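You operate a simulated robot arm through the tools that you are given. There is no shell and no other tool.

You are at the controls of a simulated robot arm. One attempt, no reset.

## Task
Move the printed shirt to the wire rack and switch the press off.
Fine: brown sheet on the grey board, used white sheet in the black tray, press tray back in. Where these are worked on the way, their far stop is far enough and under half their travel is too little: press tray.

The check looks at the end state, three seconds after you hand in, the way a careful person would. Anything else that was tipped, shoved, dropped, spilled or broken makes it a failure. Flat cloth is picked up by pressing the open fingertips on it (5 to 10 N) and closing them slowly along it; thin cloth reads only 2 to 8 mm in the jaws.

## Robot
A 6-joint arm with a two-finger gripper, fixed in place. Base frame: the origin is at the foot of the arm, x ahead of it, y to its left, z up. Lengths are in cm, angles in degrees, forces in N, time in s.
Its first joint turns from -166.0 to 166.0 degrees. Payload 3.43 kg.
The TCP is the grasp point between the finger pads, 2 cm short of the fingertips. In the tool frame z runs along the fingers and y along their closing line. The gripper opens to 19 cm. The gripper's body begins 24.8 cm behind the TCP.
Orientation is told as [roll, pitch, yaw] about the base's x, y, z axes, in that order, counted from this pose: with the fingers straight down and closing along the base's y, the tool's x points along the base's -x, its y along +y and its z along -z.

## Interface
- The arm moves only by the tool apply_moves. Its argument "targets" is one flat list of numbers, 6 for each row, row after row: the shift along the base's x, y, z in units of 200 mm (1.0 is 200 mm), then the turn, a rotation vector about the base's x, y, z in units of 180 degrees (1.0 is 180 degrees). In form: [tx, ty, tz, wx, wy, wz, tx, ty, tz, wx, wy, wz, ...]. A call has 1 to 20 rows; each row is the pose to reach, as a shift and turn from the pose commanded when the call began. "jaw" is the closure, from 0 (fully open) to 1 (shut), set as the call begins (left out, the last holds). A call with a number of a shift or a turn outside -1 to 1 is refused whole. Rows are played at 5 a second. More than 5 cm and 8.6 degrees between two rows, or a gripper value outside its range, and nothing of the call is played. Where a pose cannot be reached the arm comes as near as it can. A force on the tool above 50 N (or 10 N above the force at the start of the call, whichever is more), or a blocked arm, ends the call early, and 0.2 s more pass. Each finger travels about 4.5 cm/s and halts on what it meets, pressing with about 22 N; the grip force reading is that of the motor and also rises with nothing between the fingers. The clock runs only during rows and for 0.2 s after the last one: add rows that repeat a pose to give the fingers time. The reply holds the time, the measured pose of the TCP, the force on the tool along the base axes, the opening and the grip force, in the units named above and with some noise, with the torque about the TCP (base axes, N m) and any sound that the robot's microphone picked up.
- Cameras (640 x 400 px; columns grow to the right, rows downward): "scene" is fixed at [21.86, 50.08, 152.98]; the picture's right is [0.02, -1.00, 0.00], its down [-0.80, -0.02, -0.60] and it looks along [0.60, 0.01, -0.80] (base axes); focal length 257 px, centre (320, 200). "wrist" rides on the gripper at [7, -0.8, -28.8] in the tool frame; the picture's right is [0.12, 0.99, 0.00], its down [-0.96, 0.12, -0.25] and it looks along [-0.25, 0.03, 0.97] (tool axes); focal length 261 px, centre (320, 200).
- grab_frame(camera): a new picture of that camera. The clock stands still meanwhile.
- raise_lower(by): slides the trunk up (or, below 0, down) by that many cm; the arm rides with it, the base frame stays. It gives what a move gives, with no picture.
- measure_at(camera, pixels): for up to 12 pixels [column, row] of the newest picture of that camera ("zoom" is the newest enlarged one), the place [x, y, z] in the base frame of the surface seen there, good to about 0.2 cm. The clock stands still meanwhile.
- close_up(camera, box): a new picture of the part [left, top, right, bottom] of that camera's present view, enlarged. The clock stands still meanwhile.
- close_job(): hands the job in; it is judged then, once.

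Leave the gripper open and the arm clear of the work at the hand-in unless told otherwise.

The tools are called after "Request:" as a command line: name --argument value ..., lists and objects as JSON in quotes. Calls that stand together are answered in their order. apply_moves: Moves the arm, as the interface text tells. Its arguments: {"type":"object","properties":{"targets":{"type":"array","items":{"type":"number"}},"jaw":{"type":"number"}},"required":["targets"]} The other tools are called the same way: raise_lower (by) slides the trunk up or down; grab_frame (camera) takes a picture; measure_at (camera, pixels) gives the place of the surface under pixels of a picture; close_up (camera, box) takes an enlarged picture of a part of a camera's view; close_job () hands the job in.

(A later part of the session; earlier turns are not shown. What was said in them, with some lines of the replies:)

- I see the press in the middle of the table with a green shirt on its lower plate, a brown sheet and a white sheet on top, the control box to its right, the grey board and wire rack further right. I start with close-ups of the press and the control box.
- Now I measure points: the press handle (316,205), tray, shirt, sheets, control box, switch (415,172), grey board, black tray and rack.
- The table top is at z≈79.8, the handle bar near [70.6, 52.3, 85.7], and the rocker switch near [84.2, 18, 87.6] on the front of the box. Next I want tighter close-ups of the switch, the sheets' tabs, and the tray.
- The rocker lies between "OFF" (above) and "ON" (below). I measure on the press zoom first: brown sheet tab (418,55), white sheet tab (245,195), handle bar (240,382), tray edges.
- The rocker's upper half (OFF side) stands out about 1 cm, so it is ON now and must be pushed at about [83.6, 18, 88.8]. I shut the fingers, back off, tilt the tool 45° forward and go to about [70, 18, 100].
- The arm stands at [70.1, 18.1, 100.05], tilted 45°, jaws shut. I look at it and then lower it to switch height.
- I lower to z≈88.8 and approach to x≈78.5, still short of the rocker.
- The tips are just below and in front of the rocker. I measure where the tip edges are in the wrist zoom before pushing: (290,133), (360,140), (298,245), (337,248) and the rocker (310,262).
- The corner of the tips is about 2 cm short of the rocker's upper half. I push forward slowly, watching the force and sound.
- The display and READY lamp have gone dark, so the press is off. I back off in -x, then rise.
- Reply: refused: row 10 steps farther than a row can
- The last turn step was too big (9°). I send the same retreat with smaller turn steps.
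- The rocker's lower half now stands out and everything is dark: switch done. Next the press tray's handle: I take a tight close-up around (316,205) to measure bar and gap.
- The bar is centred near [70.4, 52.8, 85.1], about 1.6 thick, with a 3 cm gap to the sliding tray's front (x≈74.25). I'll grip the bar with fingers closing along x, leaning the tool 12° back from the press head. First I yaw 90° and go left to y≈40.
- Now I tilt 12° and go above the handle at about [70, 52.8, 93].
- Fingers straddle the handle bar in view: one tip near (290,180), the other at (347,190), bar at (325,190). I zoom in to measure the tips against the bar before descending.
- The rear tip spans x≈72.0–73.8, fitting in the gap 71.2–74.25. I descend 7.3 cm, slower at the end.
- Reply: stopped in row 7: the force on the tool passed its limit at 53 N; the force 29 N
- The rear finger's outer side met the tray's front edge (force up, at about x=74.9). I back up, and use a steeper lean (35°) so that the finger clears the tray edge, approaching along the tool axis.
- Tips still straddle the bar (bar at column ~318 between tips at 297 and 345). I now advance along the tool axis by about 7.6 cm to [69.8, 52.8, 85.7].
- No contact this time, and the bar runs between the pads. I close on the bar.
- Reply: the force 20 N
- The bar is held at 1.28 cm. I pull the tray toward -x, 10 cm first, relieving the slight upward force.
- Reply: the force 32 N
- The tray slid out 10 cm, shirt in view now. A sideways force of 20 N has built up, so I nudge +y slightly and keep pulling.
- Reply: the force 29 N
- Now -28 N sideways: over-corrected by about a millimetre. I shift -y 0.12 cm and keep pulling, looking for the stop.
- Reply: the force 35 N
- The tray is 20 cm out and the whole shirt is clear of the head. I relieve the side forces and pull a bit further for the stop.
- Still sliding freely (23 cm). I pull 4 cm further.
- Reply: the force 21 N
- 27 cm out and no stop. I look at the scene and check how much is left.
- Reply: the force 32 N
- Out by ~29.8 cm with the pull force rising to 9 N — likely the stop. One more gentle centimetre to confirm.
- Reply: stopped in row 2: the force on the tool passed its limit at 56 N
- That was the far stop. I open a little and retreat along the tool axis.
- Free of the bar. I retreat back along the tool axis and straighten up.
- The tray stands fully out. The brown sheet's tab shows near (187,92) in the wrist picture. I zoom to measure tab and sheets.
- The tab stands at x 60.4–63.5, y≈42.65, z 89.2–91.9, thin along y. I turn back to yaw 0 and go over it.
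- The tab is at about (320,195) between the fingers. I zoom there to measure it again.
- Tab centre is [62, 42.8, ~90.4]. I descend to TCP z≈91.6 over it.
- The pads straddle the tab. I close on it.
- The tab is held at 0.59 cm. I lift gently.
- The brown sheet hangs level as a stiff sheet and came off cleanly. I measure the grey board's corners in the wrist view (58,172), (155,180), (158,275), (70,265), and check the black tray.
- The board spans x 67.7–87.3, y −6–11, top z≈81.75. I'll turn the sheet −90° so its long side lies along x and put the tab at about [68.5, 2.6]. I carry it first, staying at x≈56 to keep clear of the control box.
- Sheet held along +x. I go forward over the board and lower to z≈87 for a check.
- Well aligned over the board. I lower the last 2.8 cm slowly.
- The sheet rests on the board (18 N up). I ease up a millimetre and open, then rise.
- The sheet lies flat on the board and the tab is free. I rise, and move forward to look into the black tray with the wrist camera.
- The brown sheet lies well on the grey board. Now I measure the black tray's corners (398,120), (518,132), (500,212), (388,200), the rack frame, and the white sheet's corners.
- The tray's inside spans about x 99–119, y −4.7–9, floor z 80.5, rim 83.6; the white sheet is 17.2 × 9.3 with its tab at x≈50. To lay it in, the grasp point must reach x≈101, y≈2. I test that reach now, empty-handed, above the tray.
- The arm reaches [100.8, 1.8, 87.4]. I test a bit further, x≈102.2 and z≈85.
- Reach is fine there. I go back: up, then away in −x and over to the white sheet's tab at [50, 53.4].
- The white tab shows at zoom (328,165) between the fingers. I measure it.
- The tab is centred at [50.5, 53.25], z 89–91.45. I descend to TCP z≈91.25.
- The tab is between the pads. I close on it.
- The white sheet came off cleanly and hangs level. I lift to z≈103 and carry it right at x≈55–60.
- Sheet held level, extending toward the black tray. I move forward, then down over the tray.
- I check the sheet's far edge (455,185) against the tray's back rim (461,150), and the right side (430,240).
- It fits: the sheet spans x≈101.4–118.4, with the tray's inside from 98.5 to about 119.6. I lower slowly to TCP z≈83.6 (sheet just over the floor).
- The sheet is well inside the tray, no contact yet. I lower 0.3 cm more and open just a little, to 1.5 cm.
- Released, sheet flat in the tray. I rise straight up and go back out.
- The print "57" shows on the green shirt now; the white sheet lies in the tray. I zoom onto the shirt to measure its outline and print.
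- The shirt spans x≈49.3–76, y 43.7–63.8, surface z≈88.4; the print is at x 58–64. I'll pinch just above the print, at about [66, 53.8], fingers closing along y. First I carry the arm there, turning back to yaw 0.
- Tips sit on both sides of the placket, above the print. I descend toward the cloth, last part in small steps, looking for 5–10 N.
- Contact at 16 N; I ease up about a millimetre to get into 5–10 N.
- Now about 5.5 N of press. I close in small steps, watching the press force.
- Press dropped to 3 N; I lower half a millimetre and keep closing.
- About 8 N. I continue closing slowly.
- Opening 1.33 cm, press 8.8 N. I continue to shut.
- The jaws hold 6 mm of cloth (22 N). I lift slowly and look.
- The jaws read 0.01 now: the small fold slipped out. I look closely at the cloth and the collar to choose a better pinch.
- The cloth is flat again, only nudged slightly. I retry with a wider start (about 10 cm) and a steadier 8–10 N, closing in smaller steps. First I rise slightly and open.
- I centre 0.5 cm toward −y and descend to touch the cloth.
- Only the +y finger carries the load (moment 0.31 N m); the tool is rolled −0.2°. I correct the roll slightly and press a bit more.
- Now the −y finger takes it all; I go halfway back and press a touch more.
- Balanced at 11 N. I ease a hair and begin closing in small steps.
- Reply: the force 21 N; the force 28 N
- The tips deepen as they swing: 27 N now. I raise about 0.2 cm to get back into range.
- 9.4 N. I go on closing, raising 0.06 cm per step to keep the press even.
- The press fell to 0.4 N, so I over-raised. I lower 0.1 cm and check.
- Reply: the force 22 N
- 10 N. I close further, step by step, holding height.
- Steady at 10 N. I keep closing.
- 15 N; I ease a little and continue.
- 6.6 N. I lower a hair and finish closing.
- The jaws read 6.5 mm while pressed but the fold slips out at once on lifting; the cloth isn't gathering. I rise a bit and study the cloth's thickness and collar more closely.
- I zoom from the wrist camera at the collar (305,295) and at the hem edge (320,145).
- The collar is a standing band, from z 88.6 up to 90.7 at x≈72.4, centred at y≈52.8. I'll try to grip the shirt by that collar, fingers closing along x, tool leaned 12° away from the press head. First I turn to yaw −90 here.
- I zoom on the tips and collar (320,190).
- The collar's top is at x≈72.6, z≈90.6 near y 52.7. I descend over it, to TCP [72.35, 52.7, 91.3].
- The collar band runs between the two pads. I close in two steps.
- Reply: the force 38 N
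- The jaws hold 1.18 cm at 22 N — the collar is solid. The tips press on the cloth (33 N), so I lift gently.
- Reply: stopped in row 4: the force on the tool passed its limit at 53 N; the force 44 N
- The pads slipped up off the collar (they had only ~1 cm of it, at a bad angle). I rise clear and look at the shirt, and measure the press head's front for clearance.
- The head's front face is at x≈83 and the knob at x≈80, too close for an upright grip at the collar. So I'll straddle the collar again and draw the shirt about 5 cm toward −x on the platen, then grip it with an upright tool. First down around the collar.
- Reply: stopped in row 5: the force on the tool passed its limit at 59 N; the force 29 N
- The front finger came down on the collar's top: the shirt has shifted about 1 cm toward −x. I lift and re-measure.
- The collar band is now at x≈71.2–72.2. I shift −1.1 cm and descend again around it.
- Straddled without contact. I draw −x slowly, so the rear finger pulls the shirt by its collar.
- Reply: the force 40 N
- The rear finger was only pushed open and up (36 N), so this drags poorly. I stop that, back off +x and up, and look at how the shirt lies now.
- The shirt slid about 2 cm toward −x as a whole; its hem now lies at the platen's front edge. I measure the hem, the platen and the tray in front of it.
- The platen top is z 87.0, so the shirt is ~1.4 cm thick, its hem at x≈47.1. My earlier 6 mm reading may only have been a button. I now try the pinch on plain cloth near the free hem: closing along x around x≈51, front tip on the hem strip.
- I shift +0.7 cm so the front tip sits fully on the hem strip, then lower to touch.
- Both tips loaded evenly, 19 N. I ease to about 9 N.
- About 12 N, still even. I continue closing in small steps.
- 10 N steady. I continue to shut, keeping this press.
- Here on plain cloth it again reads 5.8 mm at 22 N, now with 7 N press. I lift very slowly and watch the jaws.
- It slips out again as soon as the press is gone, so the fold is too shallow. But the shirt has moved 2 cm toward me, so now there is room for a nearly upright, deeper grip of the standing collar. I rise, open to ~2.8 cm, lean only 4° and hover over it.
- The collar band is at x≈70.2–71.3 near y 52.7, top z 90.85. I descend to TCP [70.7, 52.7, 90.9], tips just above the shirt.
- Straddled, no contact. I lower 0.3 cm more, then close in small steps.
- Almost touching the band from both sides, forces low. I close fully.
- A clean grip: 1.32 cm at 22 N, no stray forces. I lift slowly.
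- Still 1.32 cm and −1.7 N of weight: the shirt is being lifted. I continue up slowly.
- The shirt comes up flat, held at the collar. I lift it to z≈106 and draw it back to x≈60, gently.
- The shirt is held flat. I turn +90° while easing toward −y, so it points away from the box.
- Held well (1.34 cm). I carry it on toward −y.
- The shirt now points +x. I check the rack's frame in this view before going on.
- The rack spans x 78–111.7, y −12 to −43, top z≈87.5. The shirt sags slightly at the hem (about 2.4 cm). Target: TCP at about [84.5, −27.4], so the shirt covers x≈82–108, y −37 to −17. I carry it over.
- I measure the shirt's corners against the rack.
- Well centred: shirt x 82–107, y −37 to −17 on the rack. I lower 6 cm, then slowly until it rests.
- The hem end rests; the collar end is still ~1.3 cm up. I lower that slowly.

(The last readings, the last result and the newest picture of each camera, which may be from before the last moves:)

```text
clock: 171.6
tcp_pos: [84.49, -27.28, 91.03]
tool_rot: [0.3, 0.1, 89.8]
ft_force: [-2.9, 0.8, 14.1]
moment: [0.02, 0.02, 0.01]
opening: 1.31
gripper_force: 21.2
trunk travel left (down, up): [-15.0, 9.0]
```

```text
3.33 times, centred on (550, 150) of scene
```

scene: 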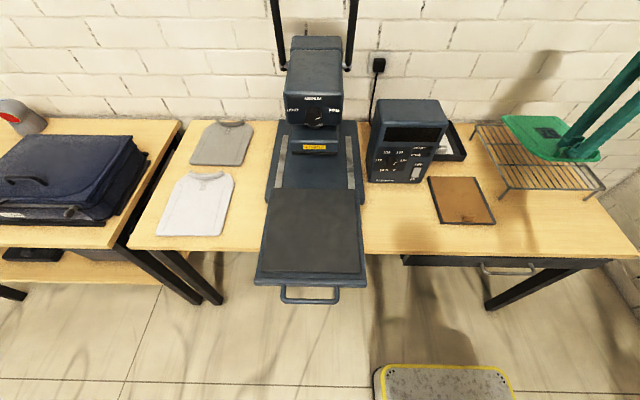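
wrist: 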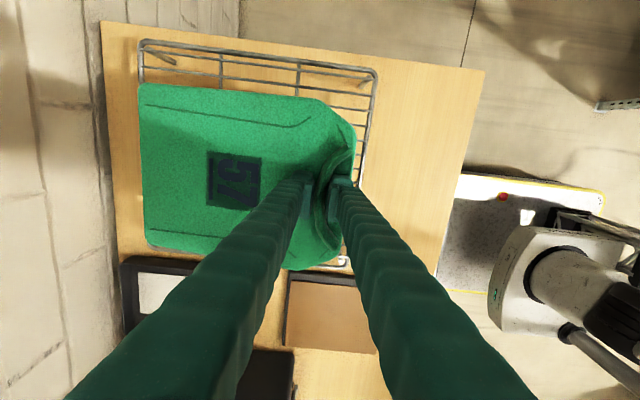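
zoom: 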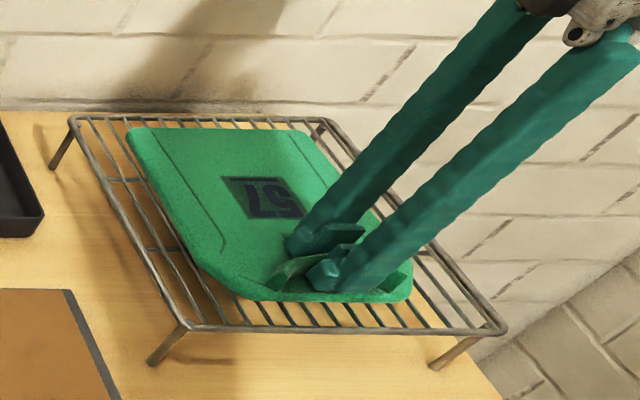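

The shirt lies on the rack (14 N up). I ease a millimetre and open to about 2.9 cm.

Request:
apply_moves --targets '[0, 0, 0.006, 0, 0, 0, 0, 0, 0.006, 0, 0, 0]'

Request:
apply_moves --targets '[0, 0, 0, 0, 0, 0, 0, 0, 0, 0, 0, 0, 0, 0, 0, 0, 0, 0]' --jaw 0.85

Request:
close_up --camera "wrist" --box '[240, 100, 400, 280]'

```text
clock: 172.2
tcp_pos: [84.47, -27.26, 91.05]
tool_rot: [0.5, 0.0, 89.9]
ft_force: [-3.3, 1.9, 8.8]
moment: [0.03, 0.01, 0.02]
opening: 1.32
gripper_force: 21.7
trunk travel left (down, up): [-15.0, 9.0]
```

```text
clock: 173.0
tcp_pos: [84.6, -27.41, 90.98]
tool_rot: [0.4, -0.1, 90.0]
ft_force: [-0.3, -1.0, 0.1]
moment: [0.03, 0.02, -0.01]
opening: 2.86
gripper_force: 0.0
trunk travel left (down, up): [-15.0, 9.0]
```

```text
2.22 times, centred on (320, 190) of wrist
```

zoom: 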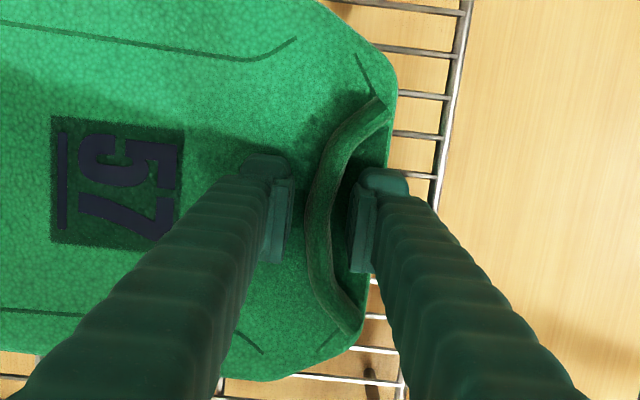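

Both pads are clear of the collar. I rise straight up and look.

Request:
apply_moves --targets '[0, 0, 0.03, 0, 0, 0, 0, 0, 0.1, 0, 0, 0, 0, 0, 0.25, 0, 0, 0, 0, 0, 0.45, 0, 0, 0, 0, 0, 0.65, 0, 0, 0, 0, 0, 0.8, 0, 0, 0, -0.2, 0, 0.85, 0, 0, 0, -0.4, 0, 0.85, 0, 0, 0, -0.6, 0, 0.85, 0, 0, 0, -0.8, 0, 0.85, 0, 0, 0, -1.0, 0, 0.85, 0, 0, 0]'

Request:
grab_frame --camera "scene"

Request:
close_up --camera "scene" --box '[460, 90, 640, 210]'

```text
clock: 175.4
tcp_pos: [64.21, -27.23, 107.74]
tool_rot: [0.4, 0.0, 89.9]
ft_force: [0.8, 0.0, -0.3]
moment: [0.07, 0.23, 0.01]
opening: 2.84
gripper_force: 0.1
trunk travel left (down, up): [-15.0, 9.0]
```

```text
taken
```

scene: 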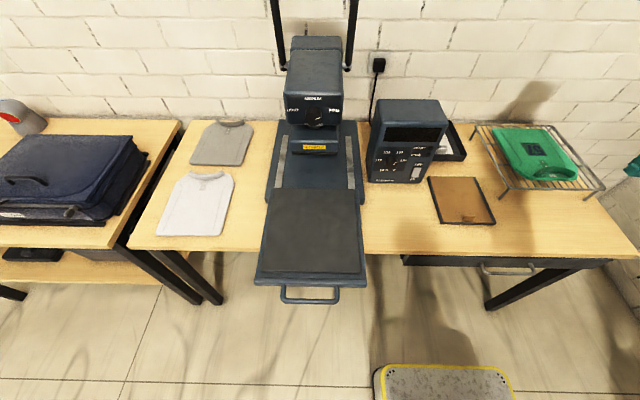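

```text
3.33 times, centred on (550, 150) of scene
```

zoom: 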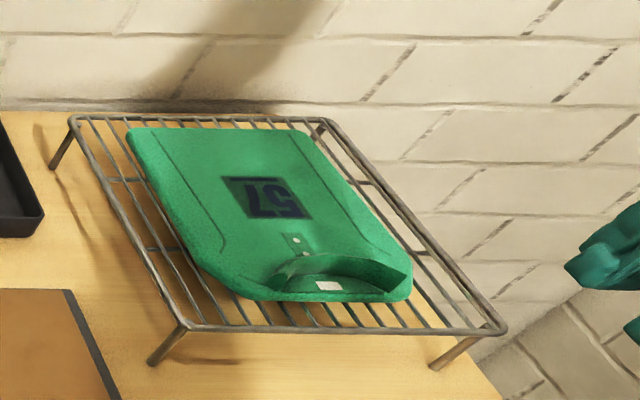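

The printed shirt lies flat within the rack. Last: push the press tray back in with shut fingers against the middle of the handle bar. I travel back to y≈53, turning to yaw 0 and closing the jaws.

Request:
apply_moves --targets '[-0.05, 0.1, 0, 0, 0, -0.03, -0.1, 0.25, 0, 0, 0, -0.07, -0.15, 0.4, 0, 0, 0, -0.11, -0.2, 0.55, 0, 0, 0, -0.15, -0.25, 0.7, 0, 0, 0, -0.19, -0.3, 0.85, 0, 0, 0, -0.23, -0.35, 1.0, 0, 0, 0, -0.27]' --jaw 1

Request:
apply_moves --targets '[-0.05, 0.15, 0, 0, 0, -0.04, -0.1, 0.32, 0, 0, 0, -0.08, -0.15, 0.49, 0, 0, 0, -0.12, -0.2, 0.66, 0, 0, 0, -0.16, -0.25, 0.83, 0, 0, 0, -0.2, -0.3, 1.0, 0, 0, 0, -0.23]'

Request:
apply_moves --targets '[-0.05, 0.15, 0, 0, 0, 0, -0.1, 0.32, 0, 0, 0, 0, -0.15, 0.49, 0, 0, 0, 0, -0.2, 0.66, 0, 0, 0, 0, -0.25, 0.83, 0, 0, 0, 0, -0.3, 1.0, 0, 0, 0, 0]'

Request:
apply_moves --targets '[-0.1, 0.15, 0, 0, 0, 0, -0.2, 0.32, 0, 0, 0, 0, -0.3, 0.49, 0, 0, 0, 0, -0.4, 0.66, 0, 0, 0, 0, -0.5, 0.83, 0, 0, 0, 0, -0.6, 1.0, 0, 0, 0, 0]'

```text
clock: 177.0
tcp_pos: [57.26, -7.5, 107.79]
tool_rot: [0.3, 0.1, 41.2]
ft_force: [0.2, 0.6, 0.5]
moment: [0.06, 0.09, -0.01]
opening: 0.0
gripper_force: 21.8
trunk travel left (down, up): [-15.0, 9.0]
```

```text
clock: 178.4
tcp_pos: [51.39, 12.77, 108.1]
tool_rot: [0.3, -0.1, -0.2]
ft_force: [-0.4, 0.4, 0.6]
moment: [0.09, 0.03, 0.0]
opening: 0.01
gripper_force: 21.6
trunk travel left (down, up): [-15.0, 9.0]
```

```text
clock: 179.8
tcp_pos: [45.48, 32.84, 108.2]
tool_rot: [0.4, 0.1, -0.1]
ft_force: [0.1, -0.3, 0.9]
moment: [0.12, 0.01, 0.0]
opening: 0.0
gripper_force: 21.4
trunk travel left (down, up): [-15.0, 9.0]
```

```text
clock: 181.2
tcp_pos: [33.34, 52.64, 107.98]
tool_rot: [0.4, 0.1, -0.3]
ft_force: [-0.3, -0.7, 0.4]
moment: [0.14, 0.04, 0.01]
opening: 0.03
gripper_force: 22.3
trunk travel left (down, up): [-15.0, 9.0]
```

Request:
grab_frame --camera "wrist"

Request:
close_up --camera "scene" --box '[260, 250, 370, 320]'

Request:
measure_at --camera "wrist" --pixels '[[320, 215], [320, 225], [320, 235], [250, 215], [380, 225], [320, 260]]'

```text
taken
```

wrist: 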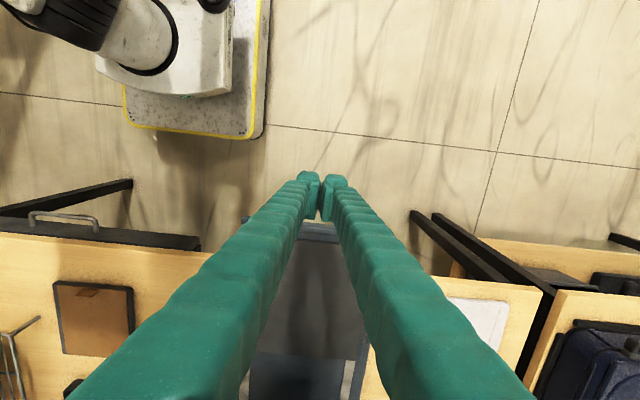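

```text
5.71 times, centred on (315, 285) of scene
```

zoom: 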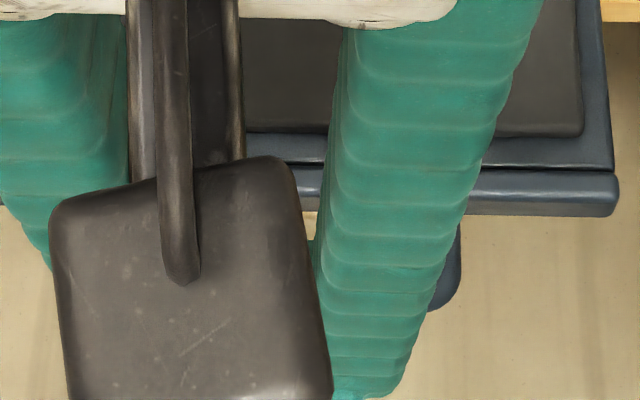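

```text
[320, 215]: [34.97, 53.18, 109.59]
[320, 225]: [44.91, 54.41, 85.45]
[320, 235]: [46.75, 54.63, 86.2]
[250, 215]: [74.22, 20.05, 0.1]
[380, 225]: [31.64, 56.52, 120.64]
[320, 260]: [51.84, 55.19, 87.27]
```

The tray and handle stand ahead of the fingers. I descend in front of the bar to z≈86.2.

Request:
apply_moves --targets '[0, 0, -0.15, 0, 0, 0, 0, 0, -0.35, 0, 0, 0, 0, 0, -0.55, 0, 0, 0, 0, 0, -0.75, 0, 0, 0, 0, 0, -0.9, 0, 0, 0, 0, 0, -1.0, 0, 0, 0]'

Request:
apply_moves --targets '[0, 0.01, -0.05, 0, 0, 0, 0, 0.01, -0.09, 0, 0, 0, 0, 0.01, -0.09, 0, 0, 0]'

Request:
grab_frame --camera "wrist"

Request:
close_up --camera "scene" --box '[250, 240, 380, 330]'

```text
clock: 182.6
tcp_pos: [33.53, 52.67, 88.13]
tool_rot: [0.3, 0.0, -0.1]
ft_force: [-0.2, -0.4, 0.1]
moment: [0.01, -0.03, -0.04]
opening: 0.0
gripper_force: 21.5
trunk travel left (down, up): [-15.0, 9.0]
```

```text
clock: 183.4
tcp_pos: [33.51, 52.87, 86.21]
tool_rot: [0.4, 0.1, -0.1]
ft_force: [-1.5, 1.7, 0.1]
moment: [0.03, -0.02, -0.02]
opening: 0.0
gripper_force: 21.7
trunk travel left (down, up): [-15.0, 9.0]
```

```text
taken
```

wrist: 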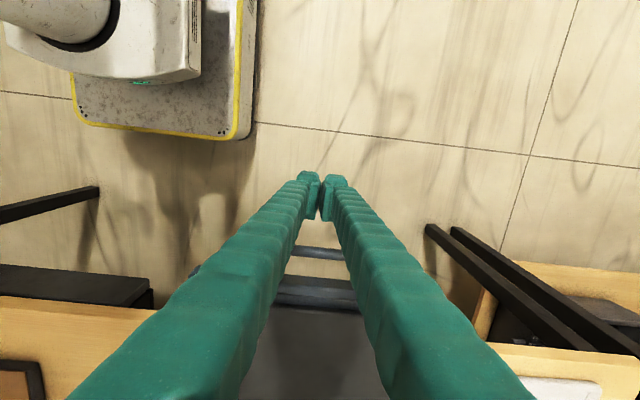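

```text
4.44 times, centred on (315, 285) of scene
```

zoom: 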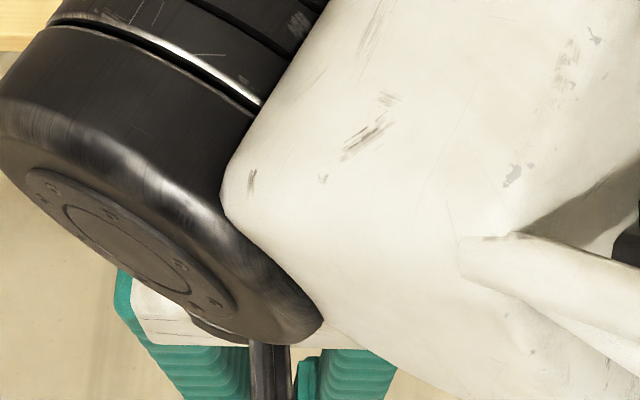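

The bar is visible just ahead at (320,253). I move forward to contact and begin pushing at ~7 cm/s.

Request:
apply_moves --targets '[0.1, 0, 0, 0, 0, 0, 0.17, 0, 0, 0, 0, 0, 0.22, 0, 0, 0, 0, 0, 0.27, 0, 0, 0, 0, 0, 0.33, 0, 0, 0, 0, 0, 0.4, 0, 0, 0, 0, 0, 0.47, 0, 0, 0, 0, 0]'

Request:
close_up --camera "wrist" --box '[250, 150, 400, 300]'

```text
clock: 185.0
tcp_pos: [42.87, 52.85, 86.35]
tool_rot: [0.3, -0.1, -0.1]
ft_force: [0.2, -0.1, 0.1]
moment: [0.02, -0.09, 0.03]
opening: 0.0
gripper_force: 22.0
trunk travel left (down, up): [-15.0, 9.0]
```

```text
2.67 times, centred on (325, 225) of wrist
```

zoom: 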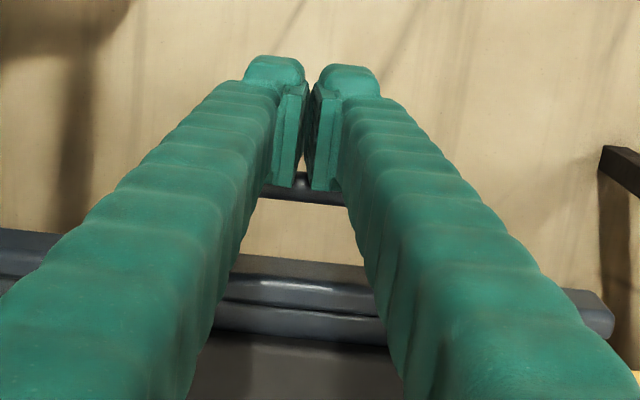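

The fingers push the bar and the tray slides easily. I keep pushing.

Request:
apply_moves --targets '[0.07, 0, 0, 0, 0, 0, 0.14, 0, 0, 0, 0, 0, 0.21, 0, 0, 0, 0, 0, 0.28, 0, 0, 0, 0, 0, 0.35, 0, 0, 0, 0, 0, 0.42, 0, 0, 0, 0, 0, 0.49, 0, 0, 0, 0, 0, 0.56, 0, 0, 0, 0, 0, 0.63, 0, 0, 0, 0, 0, 0.7, 0, 0, 0, 0, 0, 0.77, 0, 0, 0, 0, 0, 0.84, 0, 0, 0, 0, 0, 0.9, 0, 0, 0, 0, 0]'

Request:
grab_frame --camera "scene"

Request:
grab_frame --camera "wrist"

```text
clock: 187.8
tcp_pos: [60.88, 52.93, 86.2]
tool_rot: [0.3, 0.1, -0.1]
ft_force: [0.1, -0.3, 0.2]
moment: [0.02, -0.03, -0.01]
opening: 0.0
gripper_force: 22.2
trunk travel left (down, up): [-15.0, 9.0]
```

```text
taken
```

scene: 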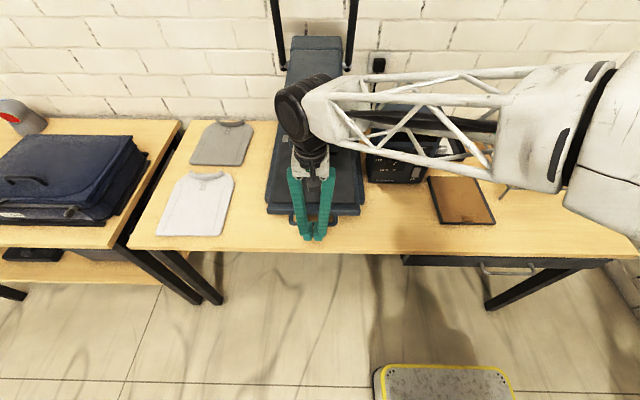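

```text
taken
```

wrist: 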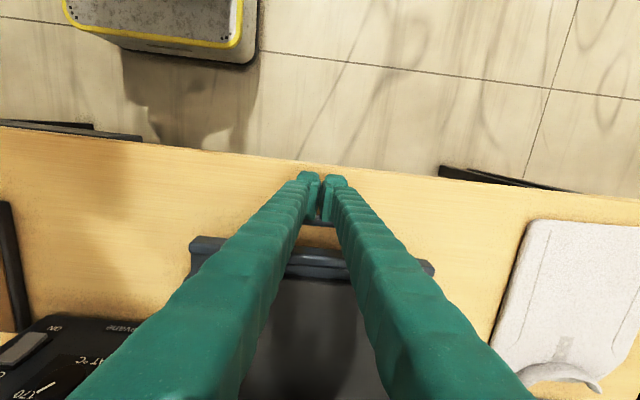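

About 6.5 cm left. Before going closer I check where the wrist joint is relative to the press head: I measure (295,110), (310,130), (300,150) and the head (318,50).

Request:
measure_at --camera "scene" --pixels '[[285, 95], [295, 110], [310, 130], [315, 145], [312, 160], [318, 50], [300, 85], [322, 150], [305, 135], [328, 90]]'

Request:
close_up --camera "scene" --box '[260, 40, 380, 250]'

```text
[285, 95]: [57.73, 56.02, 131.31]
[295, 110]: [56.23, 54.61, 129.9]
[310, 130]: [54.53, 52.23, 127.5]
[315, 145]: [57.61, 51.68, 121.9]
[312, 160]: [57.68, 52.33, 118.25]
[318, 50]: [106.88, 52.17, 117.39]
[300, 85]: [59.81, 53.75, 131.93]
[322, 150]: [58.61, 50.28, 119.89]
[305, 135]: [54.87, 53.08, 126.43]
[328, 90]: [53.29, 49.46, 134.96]
```

```text
1.90 times, centred on (320, 145) of scene
```

zoom: 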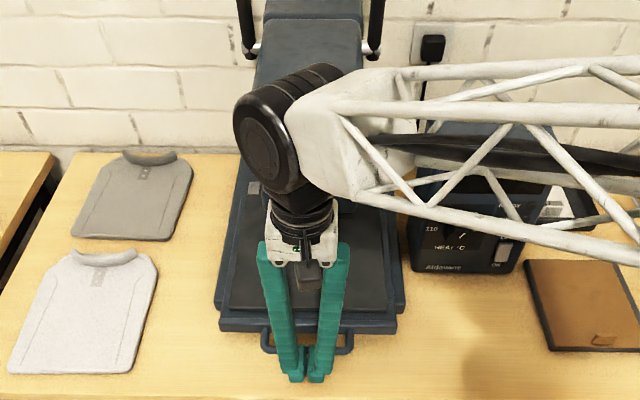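

The wrist joint is at z>120, above the head's top (117.4) and well in front of it, so there is room. I push the last centimetres slowly until it stops.

Request:
apply_moves --targets '[0.06, 0, 0, 0, 0, 0, 0.12, 0, 0, 0, 0, 0, 0.17, 0, 0, 0, 0, 0, 0.21, 0, 0, 0, 0, 0, 0.25, 0, 0, 0, 0, 0, 0.28, 0, 0, 0, 0, 0, 0.3, 0, 0, 0, 0, 0]'

```text
clock: 189.4
tcp_pos: [66.85, 52.82, 86.18]
tool_rot: [0.3, -0.1, -0.1]
ft_force: [0.1, -0.4, 0.1]
moment: [0.01, -0.01, 0.0]
opening: 0.0
gripper_force: 22.3
trunk travel left (down, up): [-15.0, 9.0]
```

Request:
apply_moves --targets '[0.01, 0, 0, 0, 0, 0, 0.02, 0, 0, 0, 0, 0, 0.03, 0, 0, 0, 0, 0, 0.04, 0, 0, 0, 0, 0, 0.05, 0, 0, 0, 0, 0, 0.06, 0, 0, 0, 0, 0]'

Request:
close_up --camera "wrist" --box '[240, 150, 410, 290]'

```text
clock: 190.8
tcp_pos: [67.43, 52.89, 86.21]
tool_rot: [0.2, 0.6, -0.2]
ft_force: [-31.8, 12.3, 7.9]
moment: [0.26, 0.09, 0.46]
opening: 0.62
gripper_force: 34.6
trunk travel left (down, up): [-15.0, 9.0]
stopped in row 6: the force on the tool passed its limit at 54 N (the readings are from after the stop); the commanded pose is now the measured one
```

```text
2.86 times, centred on (325, 220) of wrist
```

zoom: 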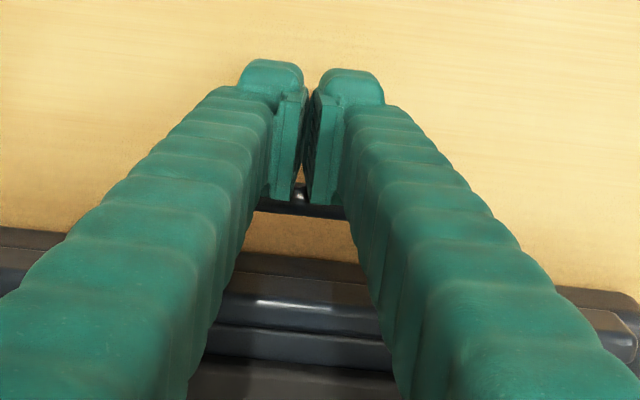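

The push met the inner stop at TCP x=67.4, matching the handle's original place — tray in. I back off −x, then rise and move aside.

Request:
apply_moves --targets '[-0.03, 0, 0, 0, 0, 0, -0.1, 0, 0, 0, 0, 0, -0.25, 0, 0, 0, 0, 0, -0.4, 0, 0, 0, 0, 0, -0.5, 0, 0.1, 0, 0, 0, -0.55, 0, 0.3, 0, 0, 0, -0.6, 0, 0.5, 0, 0, 0, -0.6, -0.1, 0.7, 0, 0, 0, -0.6, -0.3, 0.9, 0, 0, 0, -0.6, -0.5, 1.0, 0, 0, 0, -0.6, -0.7, 1.0, 0, 0, 0, -0.6, -0.9, 1.0, 0, 0, 0]'

Request:
apply_moves --targets '[-0.05, -0.2, 0.1, 0, 0, 0, -0.1, -0.4, 0.15, 0, 0, 0, -0.15, -0.6, 0.2, 0, 0, 0, -0.2, -0.8, 0.2, 0, 0, 0, -0.2, -1.0, 0.2, 0, 0, 0, -0.2, -1.0, 0.2, 0, 0, 0, -0.2, -1.0, 0.2, 0, 0, 0, -0.2, -1.0, 0.2, 0, 0, 0, -0.2, -1.0, 0.2, 0, 0, 0, -0.2, -1.0, 0.2, 0, 0, 0]' --jaw 0

Request:
grab_frame --camera "scene"

```text
refused: row 9 steps farther than a row can; nothing moved
```

```text
clock: 193.0
tcp_pos: [63.87, 32.64, 89.88]
tool_rot: [0.2, 0.5, -0.2]
ft_force: [0.1, 0.2, 0.1]
moment: [0.0, 0.02, 0.01]
opening: 19.03
gripper_force: 0.0
trunk travel left (down, up): [-15.0, 9.0]
```

```text
taken
```

scene: 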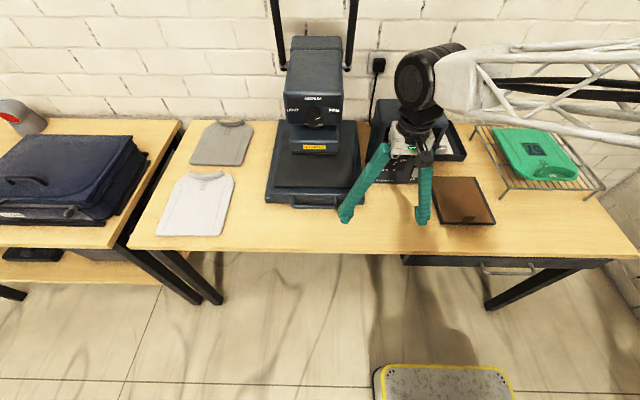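

The first call was refused, but the second one still moved cleanly away from the handle (no forces). Now I rise and move clear over the free space in front of the table, then inspect.

Request:
apply_moves --targets '[-0.1, 0, 0.1, 0, 0, 0, -0.2, 0, 0.25, 0, 0, 0, -0.3, 0, 0.4, 0, 0, 0, -0.4, -0.05, 0.55, 0, 0, 0, -0.45, -0.15, 0.7, 0, 0, 0, -0.45, -0.3, 0.85, 0, 0, 0, -0.45, -0.45, 0.95, 0, 0, 0, -0.45, -0.6, 1.0, 0, 0, 0, -0.45, -0.75, 1.0, 0, 0, 0, -0.45, -0.9, 1.0, 0, 0, 0]'

Request:
grab_frame --camera "scene"

Request:
grab_frame --camera "wrist"

```text
clock: 195.2
tcp_pos: [54.9, 14.51, 110.1]
tool_rot: [0.3, 0.4, -0.2]
ft_force: [0.7, 0.5, -0.3]
moment: [-0.06, -0.01, 0.0]
opening: 19.02
gripper_force: 0.0
trunk travel left (down, up): [-15.0, 9.0]
```

```text
taken
```

scene: 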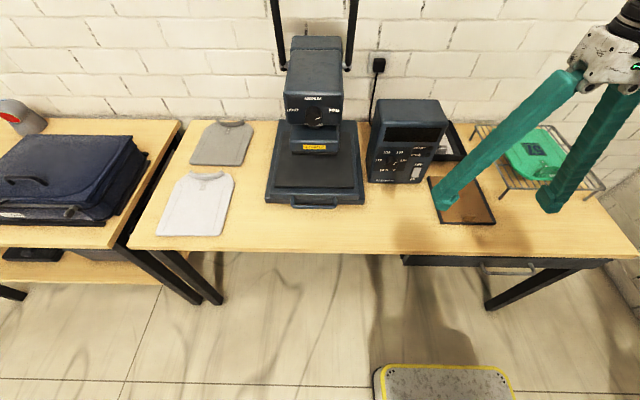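

```text
taken
```

wrist: 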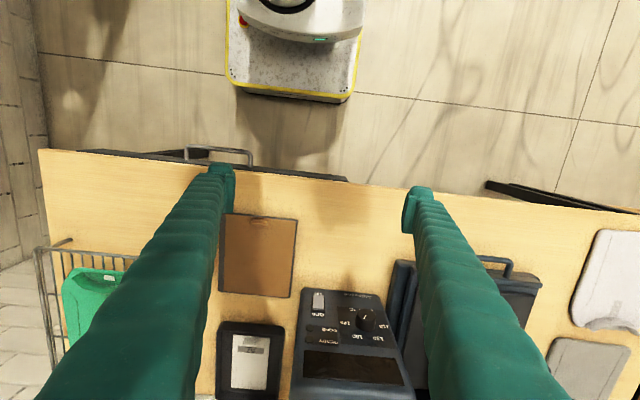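

I check details: handle position, switch, shirt on the rack, sheets.

Request:
measure_at --camera "scene" --pixels '[[316, 205], [300, 206], [330, 206], [318, 175], [540, 150], [525, 175], [565, 175], [505, 140], [548, 130]]'

Request:
close_up --camera "scene" --box '[255, 30, 455, 215]'

Request:
close_up --camera "scene" --box '[420, 100, 620, 240]'

```text
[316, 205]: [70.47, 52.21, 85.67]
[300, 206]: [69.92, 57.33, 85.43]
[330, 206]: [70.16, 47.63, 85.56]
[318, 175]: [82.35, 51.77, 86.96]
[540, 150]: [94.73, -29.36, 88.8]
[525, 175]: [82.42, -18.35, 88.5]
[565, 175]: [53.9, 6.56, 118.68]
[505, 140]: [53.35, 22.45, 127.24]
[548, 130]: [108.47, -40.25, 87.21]
```

```text
2.16 times, centred on (355, 122) of scene
```

zoom: 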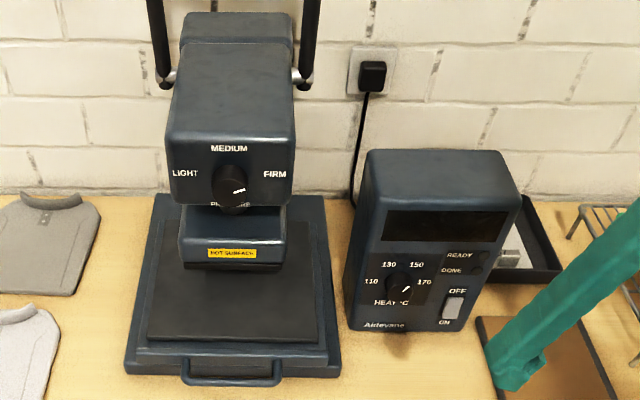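

```text
2.86 times, centred on (520, 170) of scene
```

zoom: 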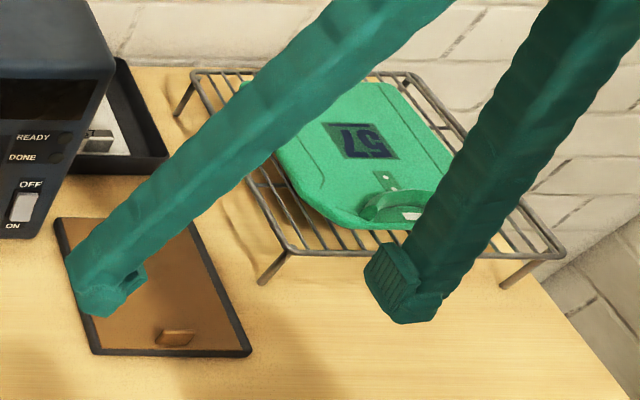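

All is in place: the handle is back at x≈70.2, the switch is off and the display dark. The shirt lies on the rack, the brown sheet on the grey board, and the white sheet in the black tray. The gripper is open and the arm is clear, so I hand in.

Request:
close_job

```text
The job is handed in.
```

The printed shirt is lying flat on the wire rack with its print up, and the press is switched off (display and READY lamp dark). I handed the job in; no verdict has come back.

- **Sheets:** the brown sheet is on the grey board and the used white sheet is in the black tray.
- **Press tray:** I pulled it out to its far stop, then pushed it back in to its inner stop. The handle measures back at its starting place.
- **Shirt:** pinching the flat cloth failed three times because the fold slipped out each time. I lifted the shirt by its standing collar instead. Along the way it slid about 2 cm on the press tray, and I saw no wrinkles or marks.
- **Hard contacts:** four moves stopped when the force limit tripped at 53 to 59 N. One pressed on the tray's front edge, two on the collar, and the last was the tray meeting its inner stop. One more at 56 N was me confirming the tray's far stop. Nothing looks damaged.
- **One slip at the end:** my planned retreat from the handle was refused for too large a step. The next move ran from there instead, and it cleared the handle without contact.

The gripper is open and the arm is clear of the work.
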